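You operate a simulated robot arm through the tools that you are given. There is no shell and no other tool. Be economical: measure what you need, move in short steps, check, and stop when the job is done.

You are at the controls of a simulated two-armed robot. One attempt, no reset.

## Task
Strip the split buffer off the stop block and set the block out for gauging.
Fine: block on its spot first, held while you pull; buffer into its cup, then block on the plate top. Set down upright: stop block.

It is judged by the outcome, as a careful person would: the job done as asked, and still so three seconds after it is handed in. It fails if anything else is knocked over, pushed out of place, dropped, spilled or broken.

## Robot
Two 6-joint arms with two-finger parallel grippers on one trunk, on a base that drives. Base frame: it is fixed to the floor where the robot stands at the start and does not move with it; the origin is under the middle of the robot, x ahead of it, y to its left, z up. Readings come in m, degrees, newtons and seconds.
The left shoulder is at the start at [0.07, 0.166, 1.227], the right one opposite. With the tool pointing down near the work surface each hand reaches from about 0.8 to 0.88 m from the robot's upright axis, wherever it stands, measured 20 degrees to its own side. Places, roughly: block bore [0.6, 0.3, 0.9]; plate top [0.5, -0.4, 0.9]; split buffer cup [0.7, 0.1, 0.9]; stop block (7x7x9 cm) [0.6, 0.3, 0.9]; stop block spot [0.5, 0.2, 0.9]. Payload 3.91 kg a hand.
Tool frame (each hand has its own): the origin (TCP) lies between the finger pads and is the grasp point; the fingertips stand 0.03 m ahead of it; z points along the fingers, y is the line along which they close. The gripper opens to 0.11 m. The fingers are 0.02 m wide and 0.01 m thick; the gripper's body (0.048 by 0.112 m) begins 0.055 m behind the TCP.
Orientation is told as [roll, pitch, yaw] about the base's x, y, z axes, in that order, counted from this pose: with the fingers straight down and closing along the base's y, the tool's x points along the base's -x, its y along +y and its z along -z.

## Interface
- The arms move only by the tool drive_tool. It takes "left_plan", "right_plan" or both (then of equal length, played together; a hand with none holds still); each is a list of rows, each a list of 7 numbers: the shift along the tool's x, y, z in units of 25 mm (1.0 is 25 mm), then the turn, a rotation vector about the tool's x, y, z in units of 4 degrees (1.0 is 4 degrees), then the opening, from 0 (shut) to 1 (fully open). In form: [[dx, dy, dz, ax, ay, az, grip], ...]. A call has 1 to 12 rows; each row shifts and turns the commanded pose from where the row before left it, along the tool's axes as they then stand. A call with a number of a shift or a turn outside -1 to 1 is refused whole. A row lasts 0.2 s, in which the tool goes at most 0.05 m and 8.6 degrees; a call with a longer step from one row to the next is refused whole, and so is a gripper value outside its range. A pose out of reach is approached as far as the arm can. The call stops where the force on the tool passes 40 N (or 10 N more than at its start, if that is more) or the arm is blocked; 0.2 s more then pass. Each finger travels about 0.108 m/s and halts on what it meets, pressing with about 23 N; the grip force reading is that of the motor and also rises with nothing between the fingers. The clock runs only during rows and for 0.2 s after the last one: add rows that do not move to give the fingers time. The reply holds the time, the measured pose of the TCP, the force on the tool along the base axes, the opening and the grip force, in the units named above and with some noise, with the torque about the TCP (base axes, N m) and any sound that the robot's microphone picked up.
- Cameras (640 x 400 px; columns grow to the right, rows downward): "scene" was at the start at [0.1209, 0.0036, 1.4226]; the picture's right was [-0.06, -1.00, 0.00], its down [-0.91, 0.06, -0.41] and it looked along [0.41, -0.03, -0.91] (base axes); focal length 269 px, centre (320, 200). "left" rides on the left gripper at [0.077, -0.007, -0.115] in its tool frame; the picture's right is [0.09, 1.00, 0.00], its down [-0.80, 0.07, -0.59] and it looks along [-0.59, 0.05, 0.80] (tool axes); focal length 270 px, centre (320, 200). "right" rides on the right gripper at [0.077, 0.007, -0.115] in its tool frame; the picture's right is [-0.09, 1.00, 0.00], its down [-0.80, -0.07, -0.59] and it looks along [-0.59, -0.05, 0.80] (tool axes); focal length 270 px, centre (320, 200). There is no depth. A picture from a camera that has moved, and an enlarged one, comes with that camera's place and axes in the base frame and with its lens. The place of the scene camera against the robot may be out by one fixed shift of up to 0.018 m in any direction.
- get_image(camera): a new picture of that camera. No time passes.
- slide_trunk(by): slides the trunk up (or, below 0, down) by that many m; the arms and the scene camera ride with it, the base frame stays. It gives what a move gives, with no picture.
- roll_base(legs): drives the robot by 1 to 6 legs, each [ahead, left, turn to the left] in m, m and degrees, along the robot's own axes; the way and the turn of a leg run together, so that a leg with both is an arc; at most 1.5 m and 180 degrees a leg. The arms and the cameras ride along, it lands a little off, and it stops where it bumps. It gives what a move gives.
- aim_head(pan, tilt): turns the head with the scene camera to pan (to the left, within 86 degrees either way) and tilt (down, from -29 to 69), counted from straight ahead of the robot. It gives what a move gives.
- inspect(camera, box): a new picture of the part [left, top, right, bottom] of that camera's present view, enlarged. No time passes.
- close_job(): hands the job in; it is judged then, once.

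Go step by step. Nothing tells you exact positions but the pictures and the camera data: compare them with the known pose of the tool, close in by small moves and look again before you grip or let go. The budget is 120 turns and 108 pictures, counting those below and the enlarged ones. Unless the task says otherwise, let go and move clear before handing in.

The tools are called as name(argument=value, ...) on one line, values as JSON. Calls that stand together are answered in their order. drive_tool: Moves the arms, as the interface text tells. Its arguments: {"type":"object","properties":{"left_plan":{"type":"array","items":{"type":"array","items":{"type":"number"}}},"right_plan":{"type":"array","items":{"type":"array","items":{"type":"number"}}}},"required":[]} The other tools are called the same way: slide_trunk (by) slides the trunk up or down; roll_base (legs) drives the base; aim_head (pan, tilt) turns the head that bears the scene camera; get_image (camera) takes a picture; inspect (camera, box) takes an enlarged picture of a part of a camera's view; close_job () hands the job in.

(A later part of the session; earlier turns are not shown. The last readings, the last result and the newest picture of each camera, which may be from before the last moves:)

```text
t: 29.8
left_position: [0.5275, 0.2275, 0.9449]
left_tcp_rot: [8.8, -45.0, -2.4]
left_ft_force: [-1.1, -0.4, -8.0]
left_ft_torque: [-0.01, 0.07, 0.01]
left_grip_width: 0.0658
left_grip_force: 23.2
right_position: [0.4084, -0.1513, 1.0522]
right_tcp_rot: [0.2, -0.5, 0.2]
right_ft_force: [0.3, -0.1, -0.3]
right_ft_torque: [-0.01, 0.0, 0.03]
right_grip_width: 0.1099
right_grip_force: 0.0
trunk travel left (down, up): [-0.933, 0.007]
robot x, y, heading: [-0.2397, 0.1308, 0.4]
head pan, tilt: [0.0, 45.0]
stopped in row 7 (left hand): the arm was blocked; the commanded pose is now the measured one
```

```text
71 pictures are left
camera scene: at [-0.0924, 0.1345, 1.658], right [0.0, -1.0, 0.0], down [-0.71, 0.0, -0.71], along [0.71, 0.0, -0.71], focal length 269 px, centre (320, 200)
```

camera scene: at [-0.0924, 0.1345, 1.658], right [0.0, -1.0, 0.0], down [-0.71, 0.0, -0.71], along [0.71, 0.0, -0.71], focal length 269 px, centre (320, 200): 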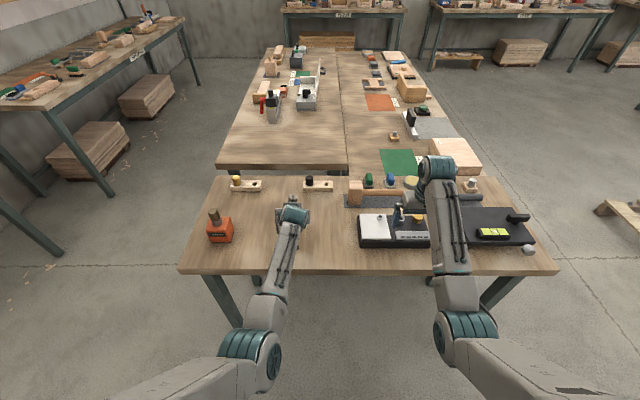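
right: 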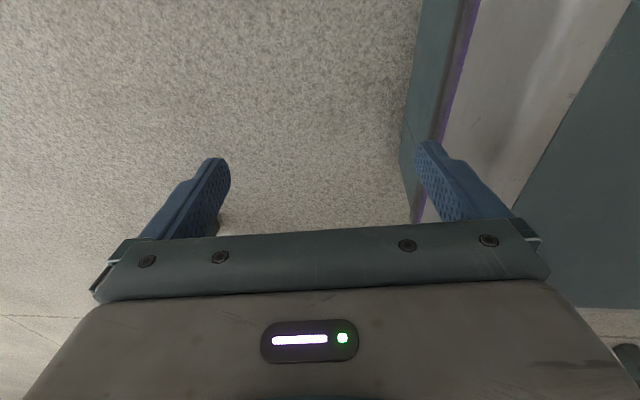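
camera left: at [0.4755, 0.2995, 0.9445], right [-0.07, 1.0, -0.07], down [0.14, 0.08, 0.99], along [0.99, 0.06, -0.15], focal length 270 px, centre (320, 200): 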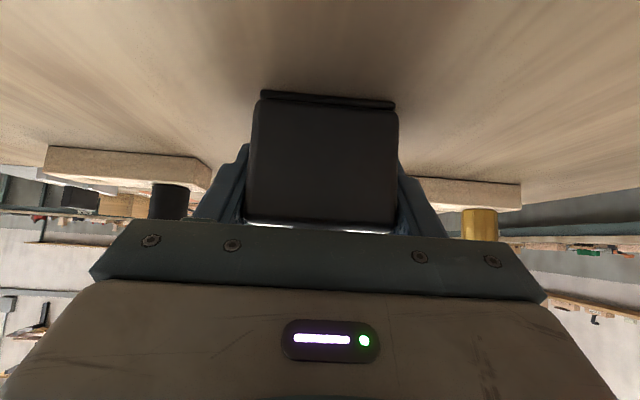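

The wrist hit a joint limit with the tool facing straight ahead this far inward. I'll undo the roll and yaw the tool (with the block) 25° inward, which suits the left arm better.

drive_tool(left_plan=[[-0.4, 0.7, -0.4, 0.73, 0, 0, 0], [-0.4, 0.7, -0.4, 0.73, 0, 0, 0], [-0.4, 0.7, -0.4, 0.73, 0, 0, 0], [0, 0, 0, 0.55, 0, 0.55, 0], [0, 0, 0, 0.55, 0, 0.55, 0], [0, 0, 0, 0.55, 0, 0.55, 0], [0, 0, 0, 0.55, 0, 0.55, 0], [0, 0, 0, 0.55, 0, 0.55, 0], [0, 0, 0, 0.55, 0, 0.55, 0], [0, 0, 0, 0.55, 0, 0.55, 0], [0, 0, 0, 0.55, 0, 0.55, 0]])

```text
t: 32.2
left_position: [0.526, 0.2745, 0.9904]
left_tcp_rot: [-0.2, -45.0, -27.4]
left_ft_force: [-0.5, -1.0, -7.8]
left_ft_torque: [0.04, 0.07, -0.03]
left_grip_width: 0.066
left_grip_force: 22.9
right_position: [0.4083, -0.1509, 1.0518]
right_tcp_rot: [0.2, -0.5, 0.1]
right_ft_force: [-0.3, -0.5, -0.3]
right_ft_torque: [-0.01, 0.01, -0.02]
right_grip_width: 0.1103
right_grip_force: 0.1
trunk travel left (down, up): [-0.933, 0.007]
robot x, y, heading: [-0.2339, 0.129, 0.5]
head pan, tilt: [0.0, 45.0]
```

Tool is upright-consistent at yaw −27°. Now move the hand inward relative to the robot.

drive_tool(left_plan=[[-0.354, -0.632, 0.354, 0, 0, 0, 0], [-0.354, -0.632, 0.354, 0, 0, 0, 0], [-0.354, -0.632, 0.354, 0, 0, 0, 0], [-0.354, -0.632, 0.354, 0, 0, 0, 0], [-0.354, -0.632, 0.354, 0, 0, 0, 0], [-0.354, -0.632, 0.354, 0, 0, 0, 0], [-0.354, -0.632, 0.354, 0, 0, 0, 0]])

get_image(camera="scene")

```text
t: 33.8
left_position: [0.5541, 0.1362, 0.9911]
left_tcp_rot: [0.0, -45.1, -27.4]
left_ft_force: [-0.1, 0.0, -8.6]
left_ft_torque: [0.07, 0.06, -0.01]
left_grip_width: 0.0658
left_grip_force: 23.3
right_position: [0.4087, -0.1515, 1.0505]
right_tcp_rot: [0.2, -0.5, 0.1]
right_ft_force: [1.1, -0.8, -1.0]
right_ft_torque: [0.01, 0.02, -0.04]
right_grip_width: 0.1097
right_grip_force: 0.1
trunk travel left (down, up): [-0.933, 0.007]
robot x, y, heading: [-0.239, 0.1238, 0.4]
head pan, tilt: [0.0, 45.0]
```

```text
70 pictures are left
camera scene: at [-0.0921, 0.1328, 1.658], right [0.0, -1.0, 0.0], down [-0.71, 0.0, -0.71], along [0.71, 0.0, -0.71], focal length 269 px, centre (320, 200)
```

scene: 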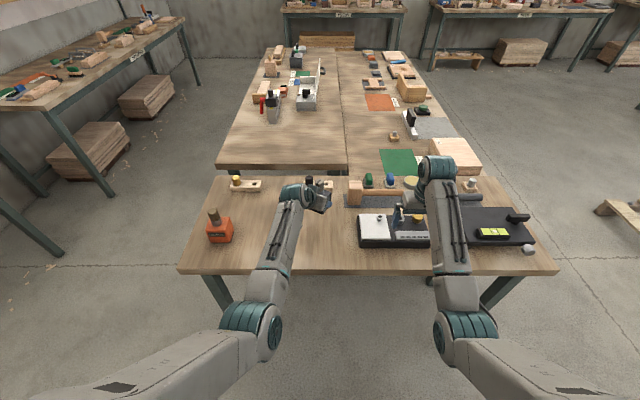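

Now roll the base so the block sits over the spot (0.5, 0.2).

roll_base(legs=[[-0.067, 0.073, 0]])

get_image(camera="left")

get_image(camera="scene")

```text
t: 34.9
left_position: [0.4912, 0.2033, 0.9895]
left_tcp_rot: [0.0, -45.0, -27.6]
left_ft_force: [0.0, -1.0, -7.8]
left_ft_torque: [0.05, 0.04, 0.02]
left_grip_width: 0.0657
left_grip_force: 23.5
right_position: [0.3446, -0.0832, 1.05]
right_tcp_rot: [0.3, -0.3, 0.0]
right_ft_force: [0.1, 0.3, -0.6]
right_ft_torque: [0.03, 0.03, -0.06]
right_grip_width: 0.1098
right_grip_force: 0.1
trunk travel left (down, up): [-0.933, 0.007]
robot x, y, heading: [-0.304, 0.196, 0.2]
head pan, tilt: [0.0, 45.0]
```

```text
69 pictures are left
camera left: at [0.3675, 0.2602, 1.0159], right [0.4, 0.91, -0.06], down [0.16, -0.01, 0.99], along [0.9, -0.41, -0.15], focal length 270 px, centre (320, 200)
```

left: 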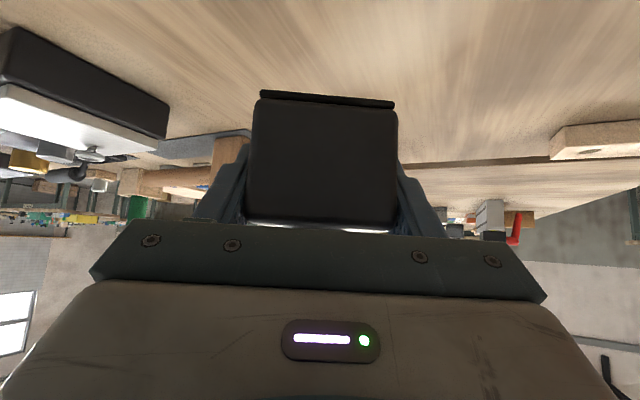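

```text
68 pictures are left
camera scene: at [-0.1528, 0.2012, 1.6574], right [0.0, -1.0, 0.0], down [-0.71, 0.0, -0.7], along [0.7, 0.0, -0.71], focal length 269 px, centre (320, 200)
```

scene: 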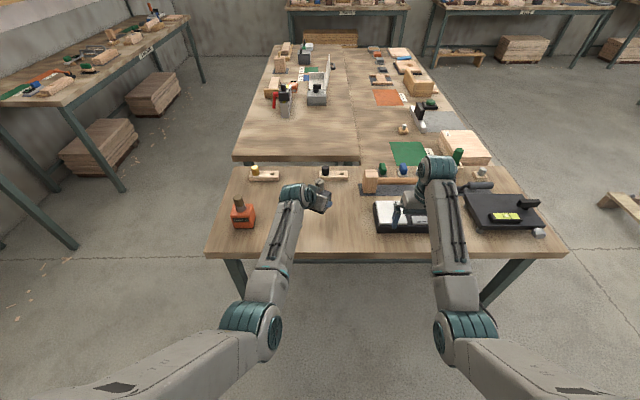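

The block is over (0.504, 0.196) with nothing underneath. Lower it nearly to the bench.

drive_tool(left_plan=[[0.38, 0, 0.38, 0, 0, 0, 0], [0.38, 0, 0.38, 0, 0, 0, 0], [0.38, 0, 0.38, 0, 0, 0, 0], [0.38, 0, 0.38, 0, 0, 0, 0], [0.38, 0, 0.38, 0, 0, 0, 0]])

get_image(camera="left")

```text
t: 36.1
left_position: [0.488, 0.2058, 0.9223]
left_tcp_rot: [-0.2, -44.9, -27.5]
left_ft_force: [-0.3, 0.1, -7.8]
left_ft_torque: [0.01, 0.03, 0.01]
left_grip_width: 0.066
left_grip_force: 23.1
right_position: [0.3434, -0.0814, 1.051]
right_tcp_rot: [0.1, -0.5, -0.2]
right_ft_force: [0.9, -0.2, 0.4]
right_ft_torque: [0.02, 0.01, 0.03]
right_grip_width: 0.1102
right_grip_force: 0.1
trunk travel left (down, up): [-0.933, 0.007]
robot x, y, heading: [-0.3008, 0.2003, 0.0]
head pan, tilt: [0.0, 45.0]
```

```text
67 pictures are left
camera left: at [0.3651, 0.2628, 0.9491], right [0.41, 0.91, -0.06], down [0.16, 0.0, 0.99], along [0.9, -0.41, -0.15], focal length 270 px, centre (320, 200)
```

left: 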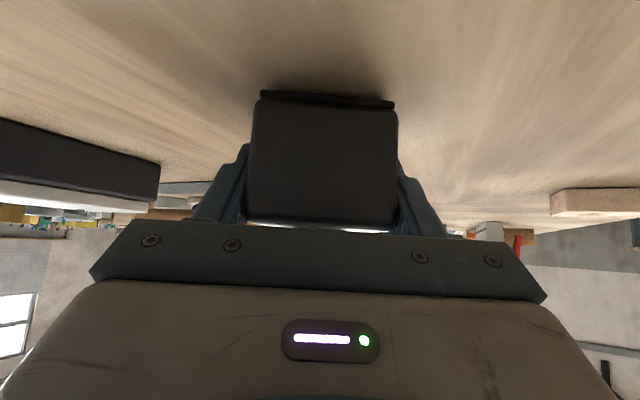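

Almost touching. Lower in small steps until the force shows contact.

drive_tool(left_plan=[[0.045, 0, 0.045, 0, 0, 0, 0], [0.045, 0, 0.045, 0, 0, 0, 0], [0.03, 0, 0.03, 0, 0, 0, 0]])

```text
t: 36.9
left_position: [0.4873, 0.2066, 0.9212]
left_tcp_rot: [0.0, -45.1, -27.5]
left_ft_force: [0.2, -0.6, -8.2]
left_ft_torque: [0.03, 0.11, -0.01]
left_grip_width: 0.0657
left_grip_force: 23.1
right_position: [0.342, -0.0818, 1.0525]
right_tcp_rot: [0.2, -0.5, -0.1]
right_ft_force: [-0.1, 1.2, -0.1]
right_ft_torque: [-0.01, 0.0, 0.01]
right_grip_width: 0.1101
right_grip_force: 0.0
trunk travel left (down, up): [-0.933, 0.007]
robot x, y, heading: [-0.2998, 0.1991, 0.4]
head pan, tilt: [0.0, 45.0]
```

drive_tool(left_plan=[[0.04, 0, 0.04, 0, 0, 0, 0], [0.04, 0, 0.04, 0, 0, 0, 0], [0, 0, 0, 0, 0, 0, 0]])

```text
t: 37.7
left_position: [0.4864, 0.2072, 0.9189]
left_tcp_rot: [0.0, -45.2, -27.4]
left_ft_force: [2.2, -1.3, -2.1]
left_ft_torque: [-0.08, -0.29, -0.05]
left_grip_width: 0.0658
left_grip_force: 23.2
right_position: [0.3407, -0.0808, 1.0518]
right_tcp_rot: [0.2, -0.5, -0.2]
right_ft_force: [-0.7, 0.6, -0.2]
right_ft_torque: [0.01, -0.01, 0.02]
right_grip_width: 0.1094
right_grip_force: 0.1
trunk travel left (down, up): [-0.933, 0.007]
robot x, y, heading: [-0.3023, 0.1959, -0.2]
head pan, tilt: [0.0, 45.0]
```

Contact: the block rests at about (0.500, 0.200). I keep the left grip on it and bring the right hand over, raised, with a narrower opening.

drive_tool(left_plan=[[0.02, 0, 0.02, 0, 0, 0, 0], [0, 0, 0, 0, 0, 0, 0], [0, 0, 0, 0, 0, 0, 0], [0, 0, 0, 0, 0, 0, 0], [0, 0, 0, 0, 0, 0, 0], [0, 0, 0, 0, 0, 0, 0], [0, 0, 0, 0, 0, 0, 0], [0, 0, 0, 0, 0, 0, 0]], right_plan=[[-0.6, 0.7, -0.19, 0, 0, 0, 0.55], [-0.6, 0.7, -0.19, 0, 0, 0, 0.55], [-0.6, 0.7, -0.19, 0, 0, 0, 0.55], [-0.6, 0.7, -0.19, 0, 0, 0, 0.55], [-0.6, 0.7, -0.19, 0, 0, 0, 0.55], [-0.6, 0.7, -0.19, 0, 0, 0, 0.55], [-0.6, 0.7, -0.19, 0, 0, 0, 0.55], [-0.6, 0.7, -0.19, 0, 0, 0, 0.55]])

get_image(camera="right")

get_image(camera="scene")

```text
t: 39.5
left_position: [0.487, 0.2057, 0.9183]
left_tcp_rot: [0.0, -45.3, -27.5]
left_ft_force: [11.9, 0.0, 13.0]
left_ft_torque: [0.14, 0.12, -0.11]
left_grip_width: 0.0659
left_grip_force: 23.1
right_position: [0.4613, 0.0592, 1.0926]
right_tcp_rot: [0.2, -0.5, -0.1]
right_ft_force: [-1.0, 0.0, 0.2]
right_ft_torque: [0.0, 0.01, 0.04]
right_grip_width: 0.0603
right_grip_force: 0.1
trunk travel left (down, up): [-0.933, 0.007]
robot x, y, heading: [-0.3047, 0.1993, 0.0]
head pan, tilt: [0.0, 45.0]
```

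```text
66 pictures are left
camera right: at [0.3817, 0.0652, 1.2068], right [0.09, 1.0, 0.0], down [0.8, -0.07, 0.6], along [0.6, -0.05, -0.8], focal length 270 px, centre (320, 200)
```

right: 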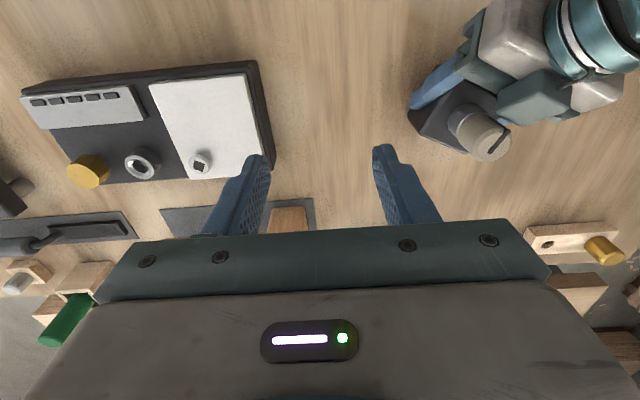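

```text
65 pictures are left
camera scene: at [-0.1601, 0.2071, 1.6583], right [0.0, -1.0, 0.0], down [-0.71, 0.0, -0.71], along [0.71, 0.0, -0.71], focal length 269 px, centre (320, 200)
```

scene: 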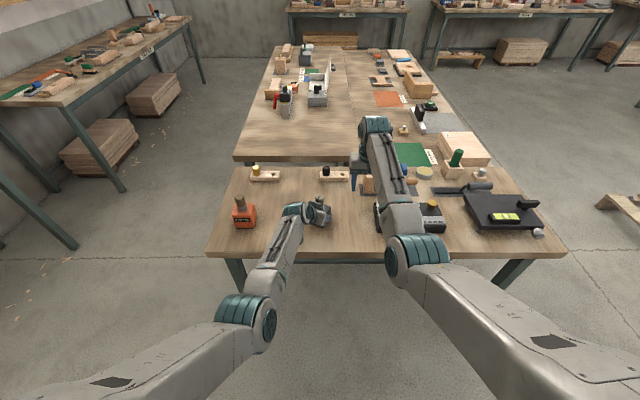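

I see the buffer beside the left gripper. Zoom in to locate it.

inspect(camera="right", box=[400, 40, 600, 180])

```text
2.86 times, centred on (500, 110) of right
camera zoom: at [0.3817, 0.0652, 1.2068], right [0.09, 1.0, 0.0], down [0.8, -0.07, 0.6], along [0.6, -0.05, -0.8], focal length 772 px, centre (-194, 457)
```

zoom: 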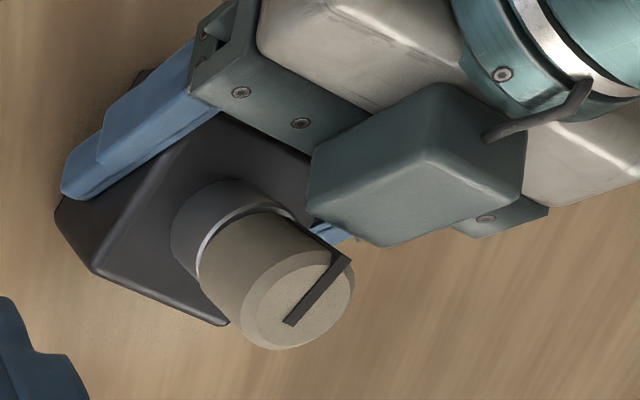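

A small housing sits on top of the left gripper near the buffer, so the right fingers should close along the left gripper's lateral axis. I'll yaw the right tool −27° here in free space.

drive_tool(right_plan=[[0, 0, 0, 0, 0, 0.98, 0.55], [0, 0, 0, 0, 0, 0.98, 0.55], [0, 0, 0, 0, 0, 0.98, 0.55], [0, 0, 0, 0, 0, 0.98, 0.55], [0, 0, 0, 0, 0, 0.98, 0.55], [0, 0, 0, 0, 0, 0.98, 0.55], [0, 0, 0, 0, 0, 0.98, 0.55]])

inspect(camera="scene", box=[270, 170, 370, 250])

```text
t: 41.1
left_position: [0.4861, 0.2071, 0.9188]
left_tcp_rot: [0.0, -45.3, -27.5]
left_ft_force: [11.3, 0.5, 16.4]
left_ft_torque: [0.13, -0.03, -0.08]
left_grip_width: 0.0661
left_grip_force: 23.3
right_position: [0.4594, 0.0591, 1.0926]
right_tcp_rot: [0.4, -0.4, -27.7]
right_ft_force: [-0.5, -0.6, -0.3]
right_ft_torque: [-0.03, -0.02, -0.03]
right_grip_width: 0.0606
right_grip_force: 0.0
trunk travel left (down, up): [-0.933, 0.007]
robot x, y, heading: [-0.3001, 0.1983, 0.1]
head pan, tilt: [0.0, 45.0]
```

```text
5.00 times, centred on (320, 210) of scene
camera zoom: at [-0.1608, 0.2064, 1.6583], right [0.0, -1.0, 0.0], down [-0.71, 0.0, -0.71], along [0.71, 0.0, -0.71], focal length 1347 px, centre (320, 150)
```

zoom: 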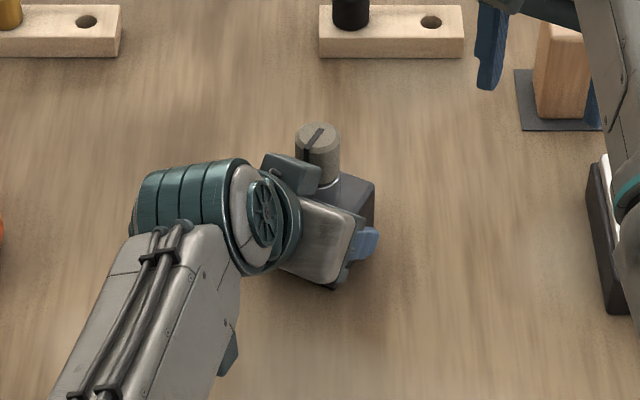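

drive_tool(left_plan=[[-0.015, 0, -0.015, 0, 0, 0, 0], [0, 0, 0, 0, 0, 0, 0], [0, 0, 0, 0, 0, 0, 0], [0, 0, 0, 0, 0, 0, 0], [0, 0, 0, 0, 0, 0, 0], [0, 0, 0, 0, 0, 0, 0]], right_plan=[[0.243, 0.934, 0, 0, 0, 0, 0.55], [0.243, 0.934, 0, 0, 0, 0, 0.55], [0.243, 0.934, 0, 0, 0, 0, 0.55], [0.243, 0.934, 0, 0, 0, 0, 0.55], [0.243, 0.934, 0, 0, 0, 0, 0.55], [0.243, 0.934, 0, 0, 0, 0, 0.55]])

get_image(camera="right")

inspect(camera="scene", box=[270, 150, 370, 250])

```text
t: 42.5
left_position: [0.4862, 0.2064, 0.9187]
left_tcp_rot: [-0.1, -45.1, -27.5]
left_ft_force: [5.7, 1.8, 11.5]
left_ft_torque: [0.06, -0.18, -0.35]
left_grip_width: 0.0659
left_grip_force: 23.0
right_position: [0.4856, 0.1956, 1.0975]
right_tcp_rot: [0.5, -0.5, -27.6]
right_ft_force: [-0.2, 0.3, 0.6]
right_ft_torque: [0.03, 0.01, -0.01]
right_grip_width: 0.0601
right_grip_force: 0.0
right hand out of reach, approached as far as the arm can: row 6
trunk travel left (down, up): [-0.933, 0.007]
robot x, y, heading: [-0.3051, 0.1992, 0.3]
head pan, tilt: [0.0, 45.0]
```

```text
62 pictures are left
camera right: at [0.4193, 0.2368, 1.2104], right [0.54, 0.84, 0.01], down [0.67, -0.44, 0.6], along [0.51, -0.32, -0.8], focal length 270 px, centre (320, 200)
```

right: 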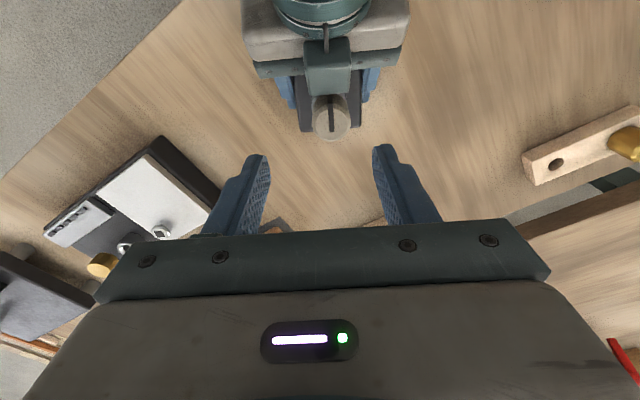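

```text
4.00 times, centred on (320, 200) of scene
camera zoom: at [-0.161, 0.207, 1.6583], right [0.0, -1.0, 0.0], down [-0.71, 0.0, -0.71], along [0.71, 0.0, -0.71], focal length 1077 px, centre (320, 200)
```

zoom: 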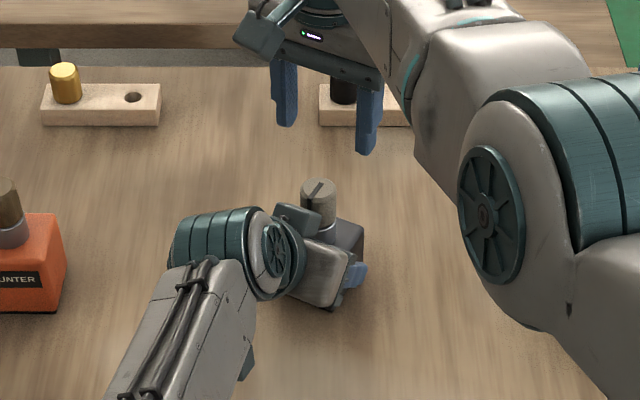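

Two hand-camera views give the buffer top at about (0.492, 0.2035, 0.998), ~28 mm diameter. Centre laterally and lower to just above it.

drive_tool(right_plan=[[-0.02, 0.1, 0.575, 0, 0, 0, 0.55], [-0.02, 0.1, 0.575, 0, 0, 0, 0.55], [-0.02, 0.1, 0.575, 0, 0, 0, 0.55], [-0.02, 0.1, 0.575, 0, 0, 0, 0.55]])

get_image(camera="right")

inspect(camera="scene", box=[270, 150, 370, 250])

```text
t: 43.5
left_position: [0.4857, 0.2068, 0.9184]
left_tcp_rot: [-0.1, -45.2, -27.4]
left_ft_force: [2.3, 1.0, 6.5]
left_ft_torque: [0.08, -0.26, 0.12]
left_grip_width: 0.0658
left_grip_force: 22.7
right_position: [0.4744, 0.1911, 1.0408]
right_tcp_rot: [0.5, -0.4, -27.6]
right_ft_force: [-0.6, 0.1, 0.6]
right_ft_torque: [0.0, 0.03, -0.05]
right_grip_width: 0.0607
right_grip_force: 0.1
right hand out of reach, approached as far as the arm can: row 1, 2, 3, 4
trunk travel left (down, up): [-0.933, 0.007]
robot x, y, heading: [-0.2982, 0.1984, 0.3]
head pan, tilt: [0.0, 45.0]
```

```text
60 pictures are left
camera right: at [0.4067, 0.2327, 1.1557], right [0.54, 0.84, 0.01], down [0.67, -0.44, 0.6], along [0.51, -0.32, -0.8], focal length 270 px, centre (320, 200)
```

right: 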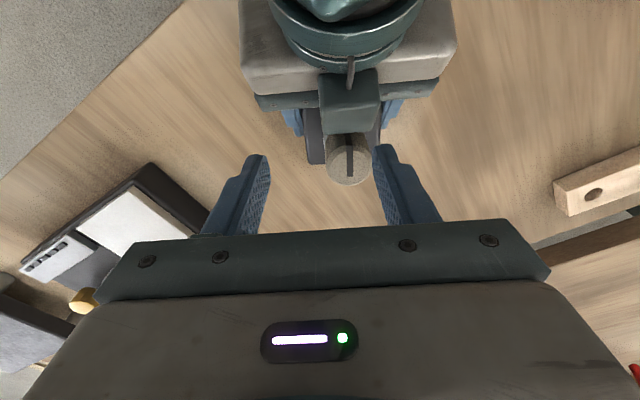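

```text
4.00 times, centred on (320, 200) of scene
camera zoom: at [-0.161, 0.2063, 1.6583], right [0.0, -1.0, 0.0], down [-0.71, 0.0, -0.71], along [0.71, 0.0, -0.71], focal length 1077 px, centre (320, 200)
```

zoom: 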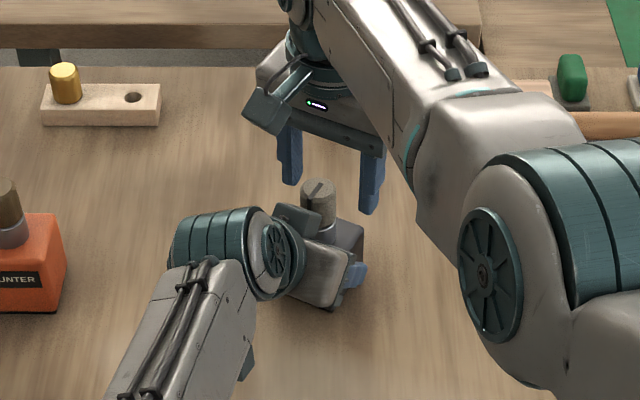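

The right arm lacks reach at this height. The block stands safely on its spot, so I'll let go with the left hand, back it out, raise the right, and bring the base closer before regripping.

drive_tool(left_plan=[[0, 0, 0, 0, 0, 0, 1], [0, 0, 0, 0, 0, 0, 1], [0, 0, 0, 0, 0, 0, 1], [0.566, 0, -0.566, 0, 0, 0, 1], [0.566, 0, -0.566, 0, 0, 0, 1], [0.566, 0, -0.566, 0, 0, 0, 1], [0.566, 0, -0.566, 0, 0, 0, 1], [0.566, 0, -0.566, 0, 0, 0, 1], [0.566, 0, -0.566, 0, 0, 0, 1], [0.566, 0, -0.566, 0, 0, 0, 1], [0.566, 0, -0.566, 0, 0, 0, 1]], right_plan=[[0, 0, -0.5, 0, 0, 0, 0.55], [0, 0, -0.5, 0, 0, 0, 0.55], [0, 0, -0.5, 0, 0, 0, 0.55], [0, 0, -0.5, 0, 0, 0, 0.55], [0, 0, 0, 0, 0, 0, 0.55], [0, 0, 0, 0, 0, 0, 0.55], [0, 0, 0, 0, 0, 0, 0.55], [0, 0, 0, 0, 0, 0, 0.55], [0, 0, 0, 0, 0, 0, 0.55], [0, 0, 0, 0, 0, 0, 0.55], [0, 0, 0, 0, 0, 0, 0.55]])

get_image(camera="scene")

get_image(camera="left")

```text
t: 45.9
left_position: [0.3456, 0.2796, 0.9175]
left_tcp_rot: [0.0, -45.3, -27.4]
left_ft_force: [0.4, 0.5, -0.5]
left_ft_torque: [0.0, -0.02, 0.02]
left_grip_width: 0.11
left_grip_force: 0.0
right_position: [0.4733, 0.1929, 1.0914]
right_tcp_rot: [0.5, -0.5, -27.6]
right_ft_force: [0.0, -0.5, 0.2]
right_ft_torque: [-0.02, 0.01, -0.02]
right_grip_width: 0.0604
right_grip_force: 0.2
trunk travel left (down, up): [-0.933, 0.007]
robot x, y, heading: [-0.3026, 0.197, -0.1]
head pan, tilt: [0.0, 45.0]
```

```text
58 pictures are left
camera scene: at [-0.1612, 0.2067, 1.6584], right [0.0, -1.0, 0.0], down [-0.71, 0.0, -0.71], along [0.71, 0.0, -0.71], focal length 269 px, centre (320, 200)
```

scene: 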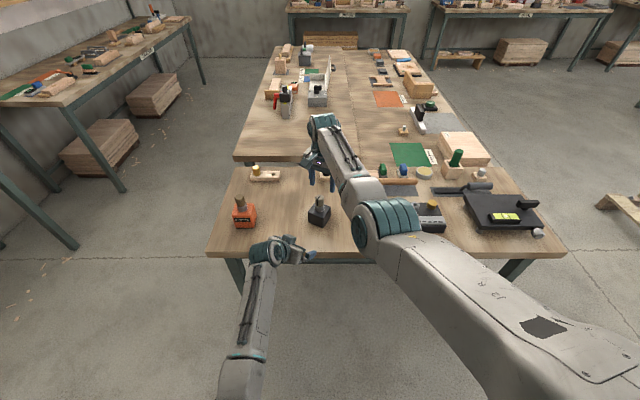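

```text
57 pictures are left
camera left: at [0.2206, 0.3364, 0.944], right [0.41, 0.91, -0.06], down [0.16, 0.0, 0.99], along [0.9, -0.41, -0.15], focal length 270 px, centre (320, 200)
```

left: 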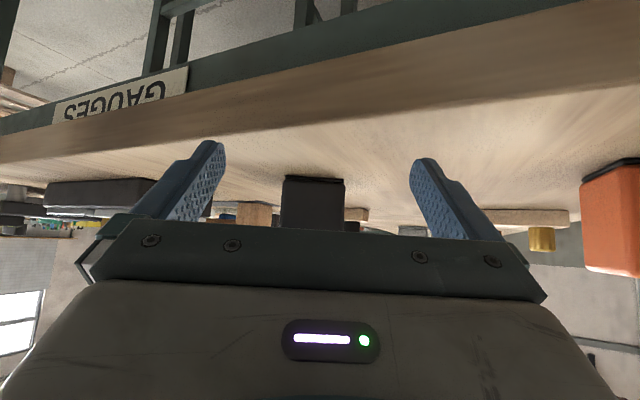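

The block stands upright on the spot with its surroundings untouched. Now base forward 7 cm.

roll_base(legs=[[0.07, 0, 0]])

get_image(camera="left")

```text
t: 46.9
left_position: [0.4071, 0.2794, 0.9206]
left_tcp_rot: [0.1, -45.5, -27.7]
left_ft_force: [-0.7, -0.9, 0.6]
left_ft_torque: [0.0, 0.0, -0.01]
left_grip_width: 0.1102
left_grip_force: 0.0
right_position: [0.5351, 0.1923, 1.0967]
right_tcp_rot: [0.7, -0.7, -27.5]
right_ft_force: [-0.4, -0.9, 0.6]
right_ft_torque: [0.04, -0.01, -0.01]
right_grip_width: 0.0604
right_grip_force: 0.1
trunk travel left (down, up): [-0.933, 0.007]
robot x, y, heading: [-0.2354, 0.2002, 0.1]
head pan, tilt: [0.0, 45.0]
```

```text
56 pictures are left
camera left: at [0.2832, 0.336, 0.947], right [0.41, 0.91, -0.06], down [0.15, 0.0, 0.99], along [0.9, -0.41, -0.14], focal length 270 px, centre (320, 200)
```

left: 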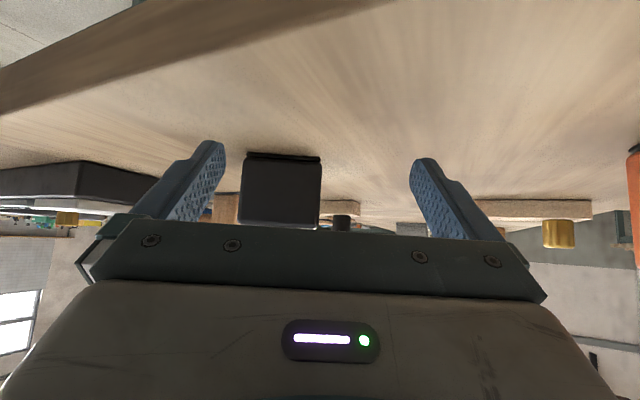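

drive_tool(left_plan=[[0, -0.634, 0, 0, 0, 0, 1], [0, -0.634, 0, 0, 0, 0, 1], [-0.523, 0, 0.523, 0, 0, 0, 1], [-0.523, 0, 0.523, 0, 0, 0, 1], [-0.523, 0, 0.523, 0, 0, 0, 1], [-0.523, 0, 0.523, 0, 0, 0, 1], [-0.523, 0, 0.523, 0, 0, 0, 1]])

get_image(camera="left")

```text
t: 47.7
left_position: [0.3976, 0.2664, 0.9091]
left_tcp_rot: [1.3, -44.4, -27.8]
left_ft_force: [-29.1, 8.7, 30.1]
left_ft_torque: [-1.86, 1.29, -2.0]
left_grip_width: 0.1099
left_grip_force: 0.0
right_position: [0.5377, 0.1941, 1.0936]
right_tcp_rot: [0.5, -0.6, -27.5]
right_ft_force: [0.4, -0.7, -0.8]
right_ft_torque: [-0.02, 0.0, -0.01]
right_grip_width: 0.0601
right_grip_force: 0.1
trunk travel left (down, up): [-0.933, 0.007]
robot x, y, heading: [-0.2361, 0.197, 0.1]
head pan, tilt: [0.0, 45.0]
stopped in row 3 (left hand): the force on the tool passed its limit at 59 N (the readings are from after the stop); the commanded pose is now the measured one
```

```text
55 pictures are left
camera left: at [0.2755, 0.3212, 0.9375], right [0.4, 0.92, -0.04], down [0.17, -0.02, 0.99], along [0.9, -0.4, -0.16], focal length 270 px, centre (320, 200)
```

left: 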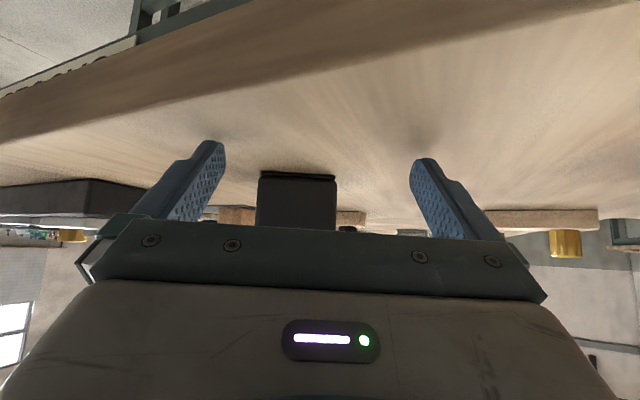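

The left hand met a force. I'll look before moving again.

get_image(camera="scene")

drive_tool(left_plan=[[-0.4, 0, -0.4, 0, 0, 0, 1], [-0.4, 0, -0.4, 0, 0, 0, 1]])

```text
54 pictures are left
camera scene: at [-0.0992, 0.2084, 1.6591], right [0.0, -1.0, 0.0], down [-0.7, 0.0, -0.71], along [0.71, 0.0, -0.7], focal length 269 px, centre (320, 200)
```

scene: 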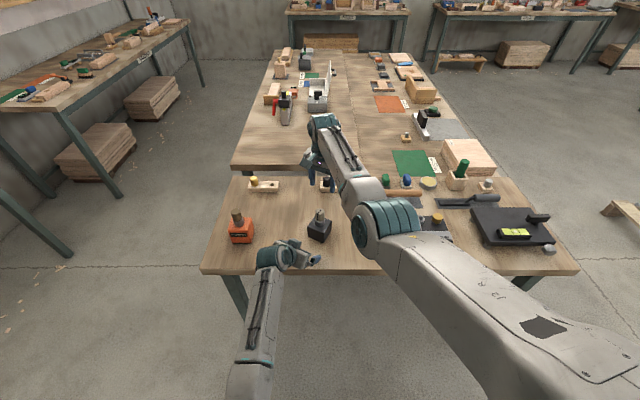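

```text
t: 48.3
left_position: [0.4013, 0.2735, 0.9286]
left_tcp_rot: [2.0, -43.6, -28.4]
left_ft_force: [-0.1, 0.0, 0.3]
left_ft_torque: [0.02, 0.03, 0.03]
left_grip_width: 0.1099
left_grip_force: 0.0
right_position: [0.5416, 0.1928, 1.0916]
right_tcp_rot: [0.4, -0.5, -27.5]
right_ft_force: [0.1, -0.2, 0.0]
right_ft_torque: [-0.02, -0.02, 0.01]
right_grip_width: 0.0604
right_grip_force: 0.1
trunk travel left (down, up): [-0.933, 0.007]
robot x, y, heading: [-0.2319, 0.2, -0.0]
head pan, tilt: [0.0, 45.0]
```

It is free again; the fingertips had touched the bench. I'll raise a bit more, square the orientation, and align laterally before going forward.

drive_tool(left_plan=[[-0.3, 0, -0.3, 0.17, -0.17, -0.08, 1], [-0.3, 0, -0.3, 0.17, -0.17, -0.08, 1], [0, -0.41, 0, 0, 0, 0, 1], [0, -0.41, 0, 0, 0, 0, 1], [-0.2, 0, 0.2, 0, 0, 0, 1]])

get_image(camera="left")

```text
t: 49.7
left_position: [0.4028, 0.2792, 0.945]
left_tcp_rot: [3.6, -43.7, -29.5]
left_ft_force: [0.1, -0.3, -0.6]
left_ft_torque: [-0.04, -0.04, 0.04]
left_grip_width: 0.11
left_grip_force: 0.0
right_position: [0.5418, 0.1921, 1.0903]
right_tcp_rot: [0.4, -0.3, -27.6]
right_ft_force: [-0.5, 0.6, -0.9]
right_ft_torque: [0.01, 0.04, -0.01]
right_grip_width: 0.0604
right_grip_force: 0.1
trunk travel left (down, up): [-0.933, 0.007]
robot x, y, heading: [-0.2334, 0.1976, 0.3]
head pan, tilt: [0.0, 45.0]
stopped in row 5 (left hand): the arm was blocked; the commanded pose is now the measured one
```

```text
53 pictures are left
camera left: at [0.2784, 0.333, 0.9741], right [0.39, 0.92, -0.02], down [0.16, -0.05, 0.99], along [0.9, -0.39, -0.17], focal length 270 px, centre (320, 200)
```

left: 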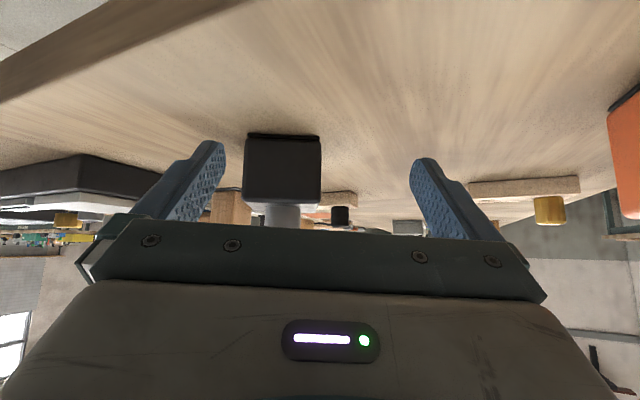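

The wrist is at its limit for this heading. I'll turn the robot 25° left around the spot so the left tool points more inward relative to the arm.

roll_base(legs=[[-0.006, -0.32, 25]])

get_image(camera="scene")

```text
t: 51.8
left_position: [0.3731, 0.2291, 0.9441]
left_tcp_rot: [3.5, -43.7, -5.1]
left_ft_force: [0.3, 0.8, -0.3]
left_ft_torque: [-0.04, -0.01, 0.02]
left_grip_width: 0.1101
left_grip_force: 0.0
right_position: [0.536, 0.2077, 1.0907]
right_tcp_rot: [0.4, -0.4, -3.3]
right_ft_force: [0.0, 0.3, -0.3]
right_ft_torque: [-0.01, 0.02, 0.0]
right_grip_width: 0.0606
right_grip_force: 0.0
trunk travel left (down, up): [-0.933, 0.007]
robot x, y, heading: [-0.173, -0.1073, 24.6]
head pan, tilt: [0.0, 45.0]
```

```text
52 pictures are left
camera scene: at [-0.0441, -0.0437, 1.6582], right [0.41, -0.91, 0.0], down [-0.64, -0.29, -0.71], along [0.64, 0.29, -0.71], focal length 269 px, centre (320, 200)
```

scene: 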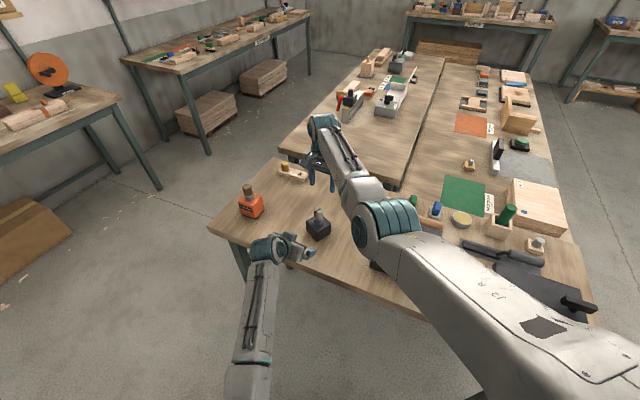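

Positions are as planned. Now I rotate both tools back to yaw −27.5°.

drive_tool(left_plan=[[0, 0, 0, 0.875, -0.325, 0, 1], [0, 0, 0, 0.566, 0, 0.566, 1], [0, 0, 0, 0.566, 0, 0.566, 1], [0, 0, 0, 0.566, 0, 0.566, 1], [0, 0, 0, 0.566, 0, 0.566, 1], [0, 0, 0, 0.566, 0, 0.566, 1], [0, 0, 0, 0.566, 0, 0.566, 1], [0, 0, 0, 0.566, 0, 0.566, 1]], right_plan=[[0, 0, 0, 0, 0, 0, 0.55], [0, 0, 0, 0, 0, 0.868, 0.55], [0, 0, 0, 0, 0, 0.868, 0.55], [0, 0, 0, 0, 0, 0.868, 0.55], [0, 0, 0, 0, 0, 0.868, 0.55], [0, 0, 0, 0, 0, 0.868, 0.55], [0, 0, 0, 0, 0, 0.868, 0.55], [0, 0, 0, 0, 0, 0.868, 0.55]])

get_image(camera="left")

```text
t: 53.6
left_position: [0.3743, 0.2287, 0.9441]
left_tcp_rot: [0.1, -45.0, -27.7]
left_ft_force: [-0.6, -0.8, 0.1]
left_ft_torque: [-0.01, 0.02, -0.02]
left_grip_width: 0.1099
left_grip_force: 0.2
right_position: [0.5361, 0.2059, 1.0918]
right_tcp_rot: [0.6, -0.1, -27.7]
right_ft_force: [0.0, 0.4, 0.9]
right_ft_torque: [0.02, -0.01, 0.0]
right_grip_width: 0.0605
right_grip_force: 0.0
trunk travel left (down, up): [-0.933, 0.007]
robot x, y, heading: [-0.1723, -0.1077, 24.3]
head pan, tilt: [0.0, 45.0]
```

```text
51 pictures are left
camera left: at [0.2511, 0.2843, 0.9717], right [0.41, 0.91, -0.06], down [0.16, -0.01, 0.99], along [0.9, -0.41, -0.15], focal length 270 px, centre (320, 200)
```

left: 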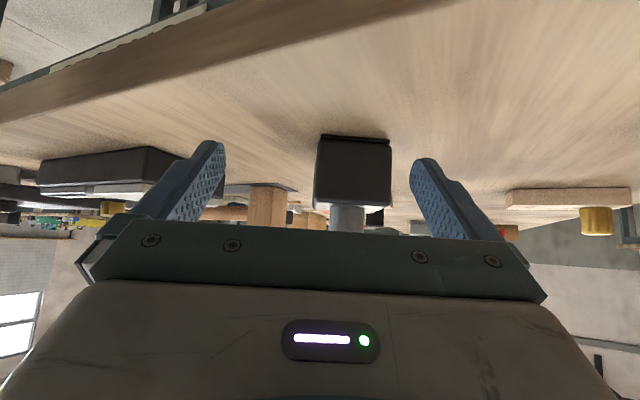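

drive_tool(left_plan=[[0, 0.632, 0, 0, 0, 0, 1], [0, 0.632, 0, 0, 0, 0, 1], [-0.593, 0, 0.593, 0, 0, 0, 1], [-0.593, 0, 0.593, 0, 0, 0, 1], [-0.593, 0, 0.593, 0, 0, 0, 1], [-0.593, 0, 0.593, 0, 0, 0, 1], [-0.5, 0, 0.5, 0, 0, 0, 1]])

get_image(camera="left")

get_image(camera="right")

```text
t: 55.2
left_position: [0.4796, 0.2077, 0.9447]
left_tcp_rot: [0.1, -44.9, -27.6]
left_ft_force: [0.1, -0.1, 0.7]
left_ft_torque: [-0.01, -0.01, -0.02]
left_grip_width: 0.1101
left_grip_force: 0.0
right_position: [0.5372, 0.2054, 1.0906]
right_tcp_rot: [0.5, -0.1, -27.6]
right_ft_force: [0.3, 0.2, 0.3]
right_ft_torque: [-0.03, -0.02, 0.03]
right_grip_width: 0.0606
right_grip_force: 0.0
trunk travel left (down, up): [-0.933, 0.007]
robot x, y, heading: [-0.1768, -0.1092, 24.1]
head pan, tilt: [0.0, 45.0]
```

```text
50 pictures are left
camera left: at [0.3555, 0.264, 0.9724], right [0.4, 0.91, -0.06], down [0.16, -0.01, 0.99], along [0.9, -0.41, -0.15], focal length 270 px, centre (320, 200)
```

left: 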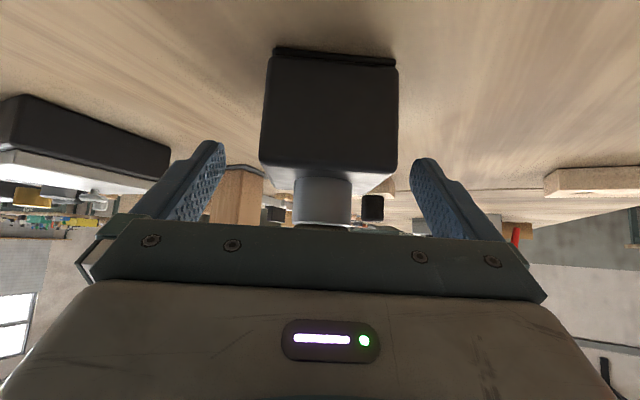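

```text
49 pictures are left
camera right: at [0.4706, 0.2452, 1.2051], right [0.54, 0.84, 0.01], down [0.67, -0.44, 0.59], along [0.51, -0.31, -0.8], focal length 270 px, centre (320, 200)
```

right: 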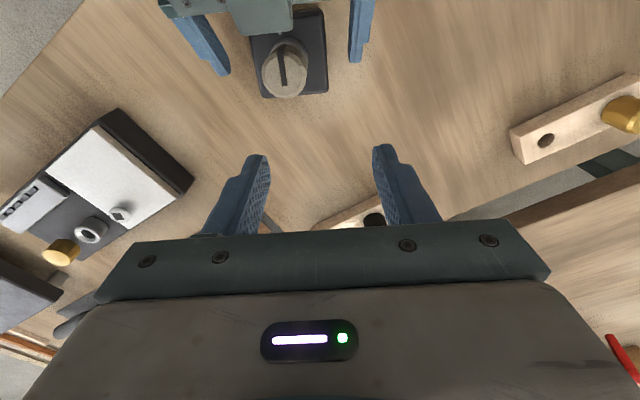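

The left fingers straddle the block. Lower, nudge laterally and grip.

drive_tool(left_plan=[[0.22, 0.06, 0.22, 0, 0, 0, 1], [0.22, 0.06, 0.22, 0, 0, 0, 1], [0.22, 0.06, 0.22, 0, 0, 0, 1], [0, 0, 0, 0, 0, 0, 0.75], [0, 0, 0, 0, 0, 0, 0], [0, 0, 0, 0, 0, 0, 0], [0, 0, 0, 0, 0, 0, 0]])

get_image(camera="left")

get_image(camera="right")

```text
t: 56.8
left_position: [0.4805, 0.2115, 0.922]
left_tcp_rot: [0.1, -44.9, -27.6]
left_ft_force: [-2.1, -2.4, -0.2]
left_ft_torque: [-0.4, 0.04, -0.17]
left_grip_width: 0.0656
left_grip_force: 22.9
right_position: [0.5363, 0.2043, 1.0903]
right_tcp_rot: [0.6, -0.1, -27.6]
right_ft_force: [-0.8, -0.1, -0.2]
right_ft_torque: [0.02, 0.0, 0.0]
right_grip_width: 0.0607
right_grip_force: 0.1
trunk travel left (down, up): [-0.933, 0.007]
robot x, y, heading: [-0.1735, -0.1045, 24.4]
head pan, tilt: [0.0, 45.0]
```

```text
48 pictures are left
camera left: at [0.3574, 0.268, 0.9486], right [0.4, 0.91, -0.06], down [0.16, -0.01, 0.99], along [0.9, -0.41, -0.15], focal length 270 px, centre (320, 200)
```

left: 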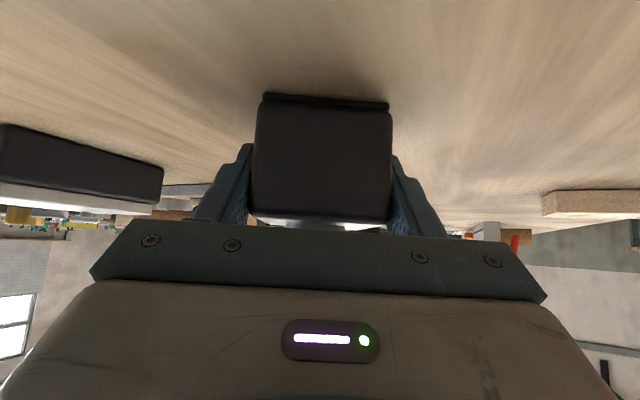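

```text
47 pictures are left
camera right: at [0.4699, 0.2453, 1.2055], right [0.54, 0.84, 0.01], down [0.67, -0.44, 0.6], along [0.51, -0.31, -0.8], focal length 270 px, centre (320, 200)
```

right: 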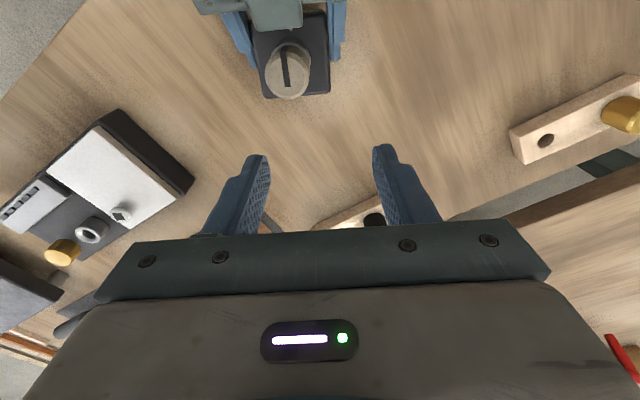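

The block is held. Bring the right hand over the buffer and lower to just above it.

drive_tool(right_plan=[[0.507, -0.252, 0, 0, 0, 0, 0.55], [0.507, -0.252, 0, 0, 0, 0, 0.55], [0.507, -0.252, 0, 0, 0, 0, 0.55], [0, 0, 0.6, 0, 0, 0, 0.55], [0, 0, 0.6, 0, 0, 0, 0.55], [0, 0, 0.6, 0, 0, 0, 0.55]])

get_image(camera="right")

get_image(camera="scene")

```text
t: 58.2
left_position: [0.4822, 0.2123, 0.9229]
left_tcp_rot: [0.0, -45.1, -27.6]
left_ft_force: [-1.6, -1.2, 0.9]
left_ft_torque: [-0.26, 0.06, -0.18]
left_grip_width: 0.0659
left_grip_force: 23.3
right_position: [0.4923, 0.2085, 1.0445]
right_tcp_rot: [0.6, -0.2, -27.6]
right_ft_force: [-0.5, -1.0, 1.2]
right_ft_torque: [0.01, 0.01, 0.0]
right_grip_width: 0.0606
right_grip_force: 0.1
trunk travel left (down, up): [-0.933, 0.007]
robot x, y, heading: [-0.1762, -0.1075, 24.6]
head pan, tilt: [0.0, 45.0]
```

```text
46 pictures are left
camera right: at [0.4265, 0.2488, 1.1592], right [0.54, 0.84, 0.01], down [0.67, -0.44, 0.6], along [0.51, -0.31, -0.8], focal length 270 px, centre (320, 200)
```

right: 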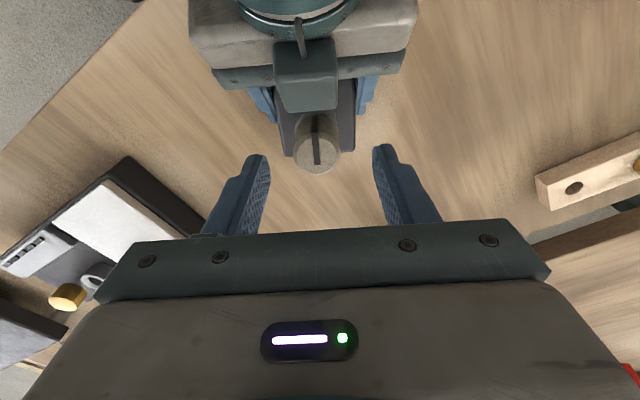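

```text
45 pictures are left
camera scene: at [-0.0432, -0.0458, 1.6582], right [0.41, -0.91, 0.0], down [-0.64, -0.29, -0.71], along [0.64, 0.29, -0.71], focal length 269 px, centre (320, 200)
```

scene: 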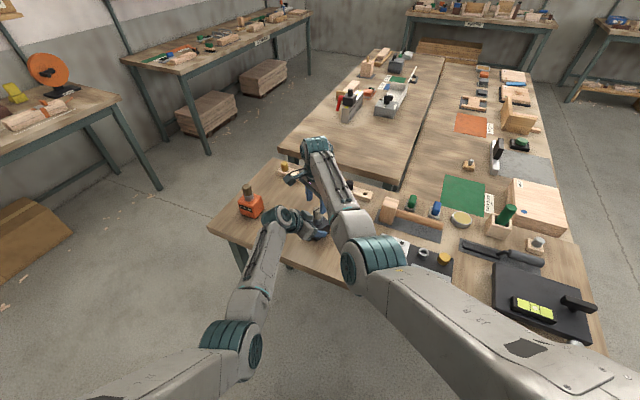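

Centred. Lower so the fingertips come just above the collar, then close on the buffer head.

drive_tool(right_plan=[[-0.02, 0, 0.435, 0, 0, 0, 0.55], [-0.02, 0, 0.435, 0, 0, 0, 0.55], [-0.02, 0, 0.435, 0, 0, 0, 0.55], [-0.02, 0, 0.435, 0, 0, 0, 0.55], [0, 0, 0, 0, 0, 0, 0.55]])

get_image(camera="right")

inspect(camera="scene", box=[270, 160, 370, 250])

```text
t: 59.4
left_position: [0.481, 0.2119, 0.9221]
left_tcp_rot: [0.1, -45.0, -27.7]
left_ft_force: [-1.5, -0.5, 1.0]
left_ft_torque: [-0.24, 0.08, -0.11]
left_grip_width: 0.0659
left_grip_force: 23.1
right_position: [0.4965, 0.2058, 1.0019]
right_tcp_rot: [0.5, -0.1, -27.6]
right_ft_force: [0.7, -0.1, 0.1]
right_ft_torque: [0.0, 0.0, 0.0]
right_grip_width: 0.0603
right_grip_force: 0.0
trunk travel left (down, up): [-0.933, 0.007]
robot x, y, heading: [-0.1737, -0.108, 24.2]
head pan, tilt: [0.0, 45.0]
```

```text
44 pictures are left
camera right: at [0.429, 0.2473, 1.1159], right [0.54, 0.84, 0.01], down [0.67, -0.44, 0.6], along [0.51, -0.31, -0.8], focal length 270 px, centre (320, 200)
```

right: 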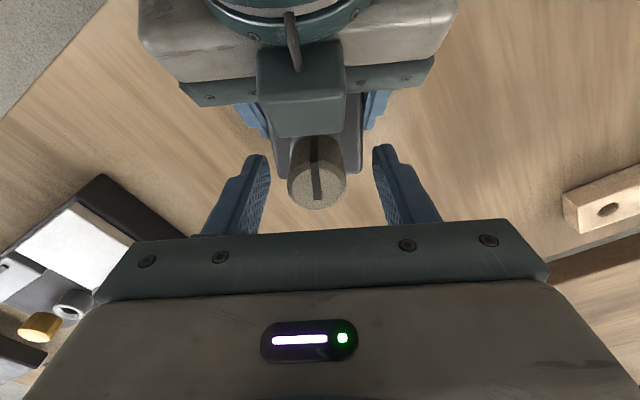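

```text
4.44 times, centred on (320, 205) of scene
camera zoom: at [-0.0431, -0.0456, 1.6582], right [0.41, -0.91, 0.0], down [-0.64, -0.29, -0.71], along [0.64, 0.29, -0.71], focal length 1197 px, centre (320, 178)
```

zoom: 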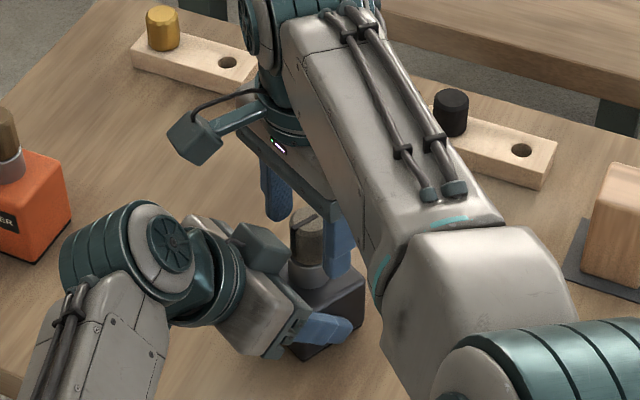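

Aligned. Close on the buffer.

drive_tool(right_plan=[[0, 0, 0, 0, 0, 0, 0.35], [0, 0, 0, 0, 0, 0, 0], [0, 0, 0, 0, 0, 0, 0], [0, 0, 0, 0, 0, 0, 0]])

```text
t: 60.4
left_position: [0.4806, 0.213, 0.9215]
left_tcp_rot: [0.2, -44.9, -27.7]
left_ft_force: [6.2, 5.9, -0.3]
left_ft_torque: [-0.4, 0.46, 0.1]
left_grip_width: 0.0657
left_grip_force: 22.6
right_position: [0.4959, 0.2068, 1.0016]
right_tcp_rot: [0.6, 0.0, -27.6]
right_ft_force: [-8.4, -6.9, 5.4]
right_ft_torque: [-0.38, 0.34, -0.05]
right_grip_width: 0.0311
right_grip_force: 23.3
trunk travel left (down, up): [-0.933, 0.007]
robot x, y, heading: [-0.1758, -0.1104, 24.4]
head pan, tilt: [0.0, 45.0]
```

Gripped at 31 mm. Pull straight up slowly.

drive_tool(right_plan=[[0, 0, -0.1, 0, 0, 0, 0], [0, 0, -0.1, 0, 0, 0, 0], [0, 0, -0.1, 0, 0, 0, 0], [0, 0, -0.1, 0, 0, 0, 0], [0, 0, -0.1, 0, 0, 0, 0], [0, 0, -0.1, 0, 0, 0, 0]])

get_image(camera="right")

```text
t: 61.8
left_position: [0.4814, 0.2121, 0.9223]
left_tcp_rot: [0.0, -45.1, -27.4]
left_ft_force: [2.0, 2.2, 0.6]
left_ft_torque: [-0.11, -0.29, 0.09]
left_grip_width: 0.0663
left_grip_force: 23.3
right_position: [0.497, 0.2072, 1.0193]
right_tcp_rot: [0.7, -0.2, -27.5]
right_ft_force: [0.4, 0.0, 0.0]
right_ft_torque: [0.01, -0.03, -0.01]
right_grip_width: 0.031
right_grip_force: 23.2
trunk travel left (down, up): [-0.933, 0.007]
robot x, y, heading: [-0.1743, -0.1034, 24.3]
head pan, tilt: [0.0, 45.0]
```

```text
42 pictures are left
camera right: at [0.4298, 0.2477, 1.1329], right [0.54, 0.84, 0.01], down [0.67, -0.44, 0.6], along [0.51, -0.31, -0.8], focal length 270 px, centre (320, 200)
```

right: 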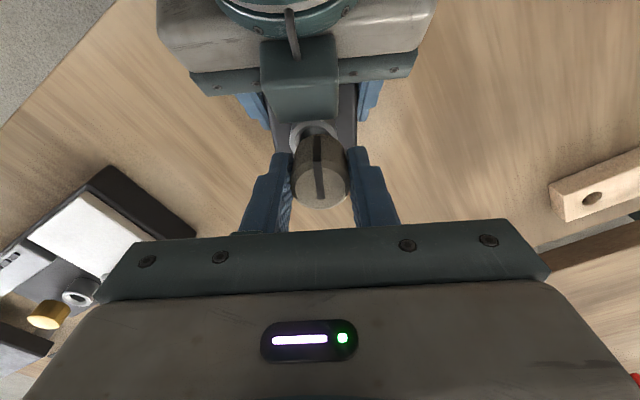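

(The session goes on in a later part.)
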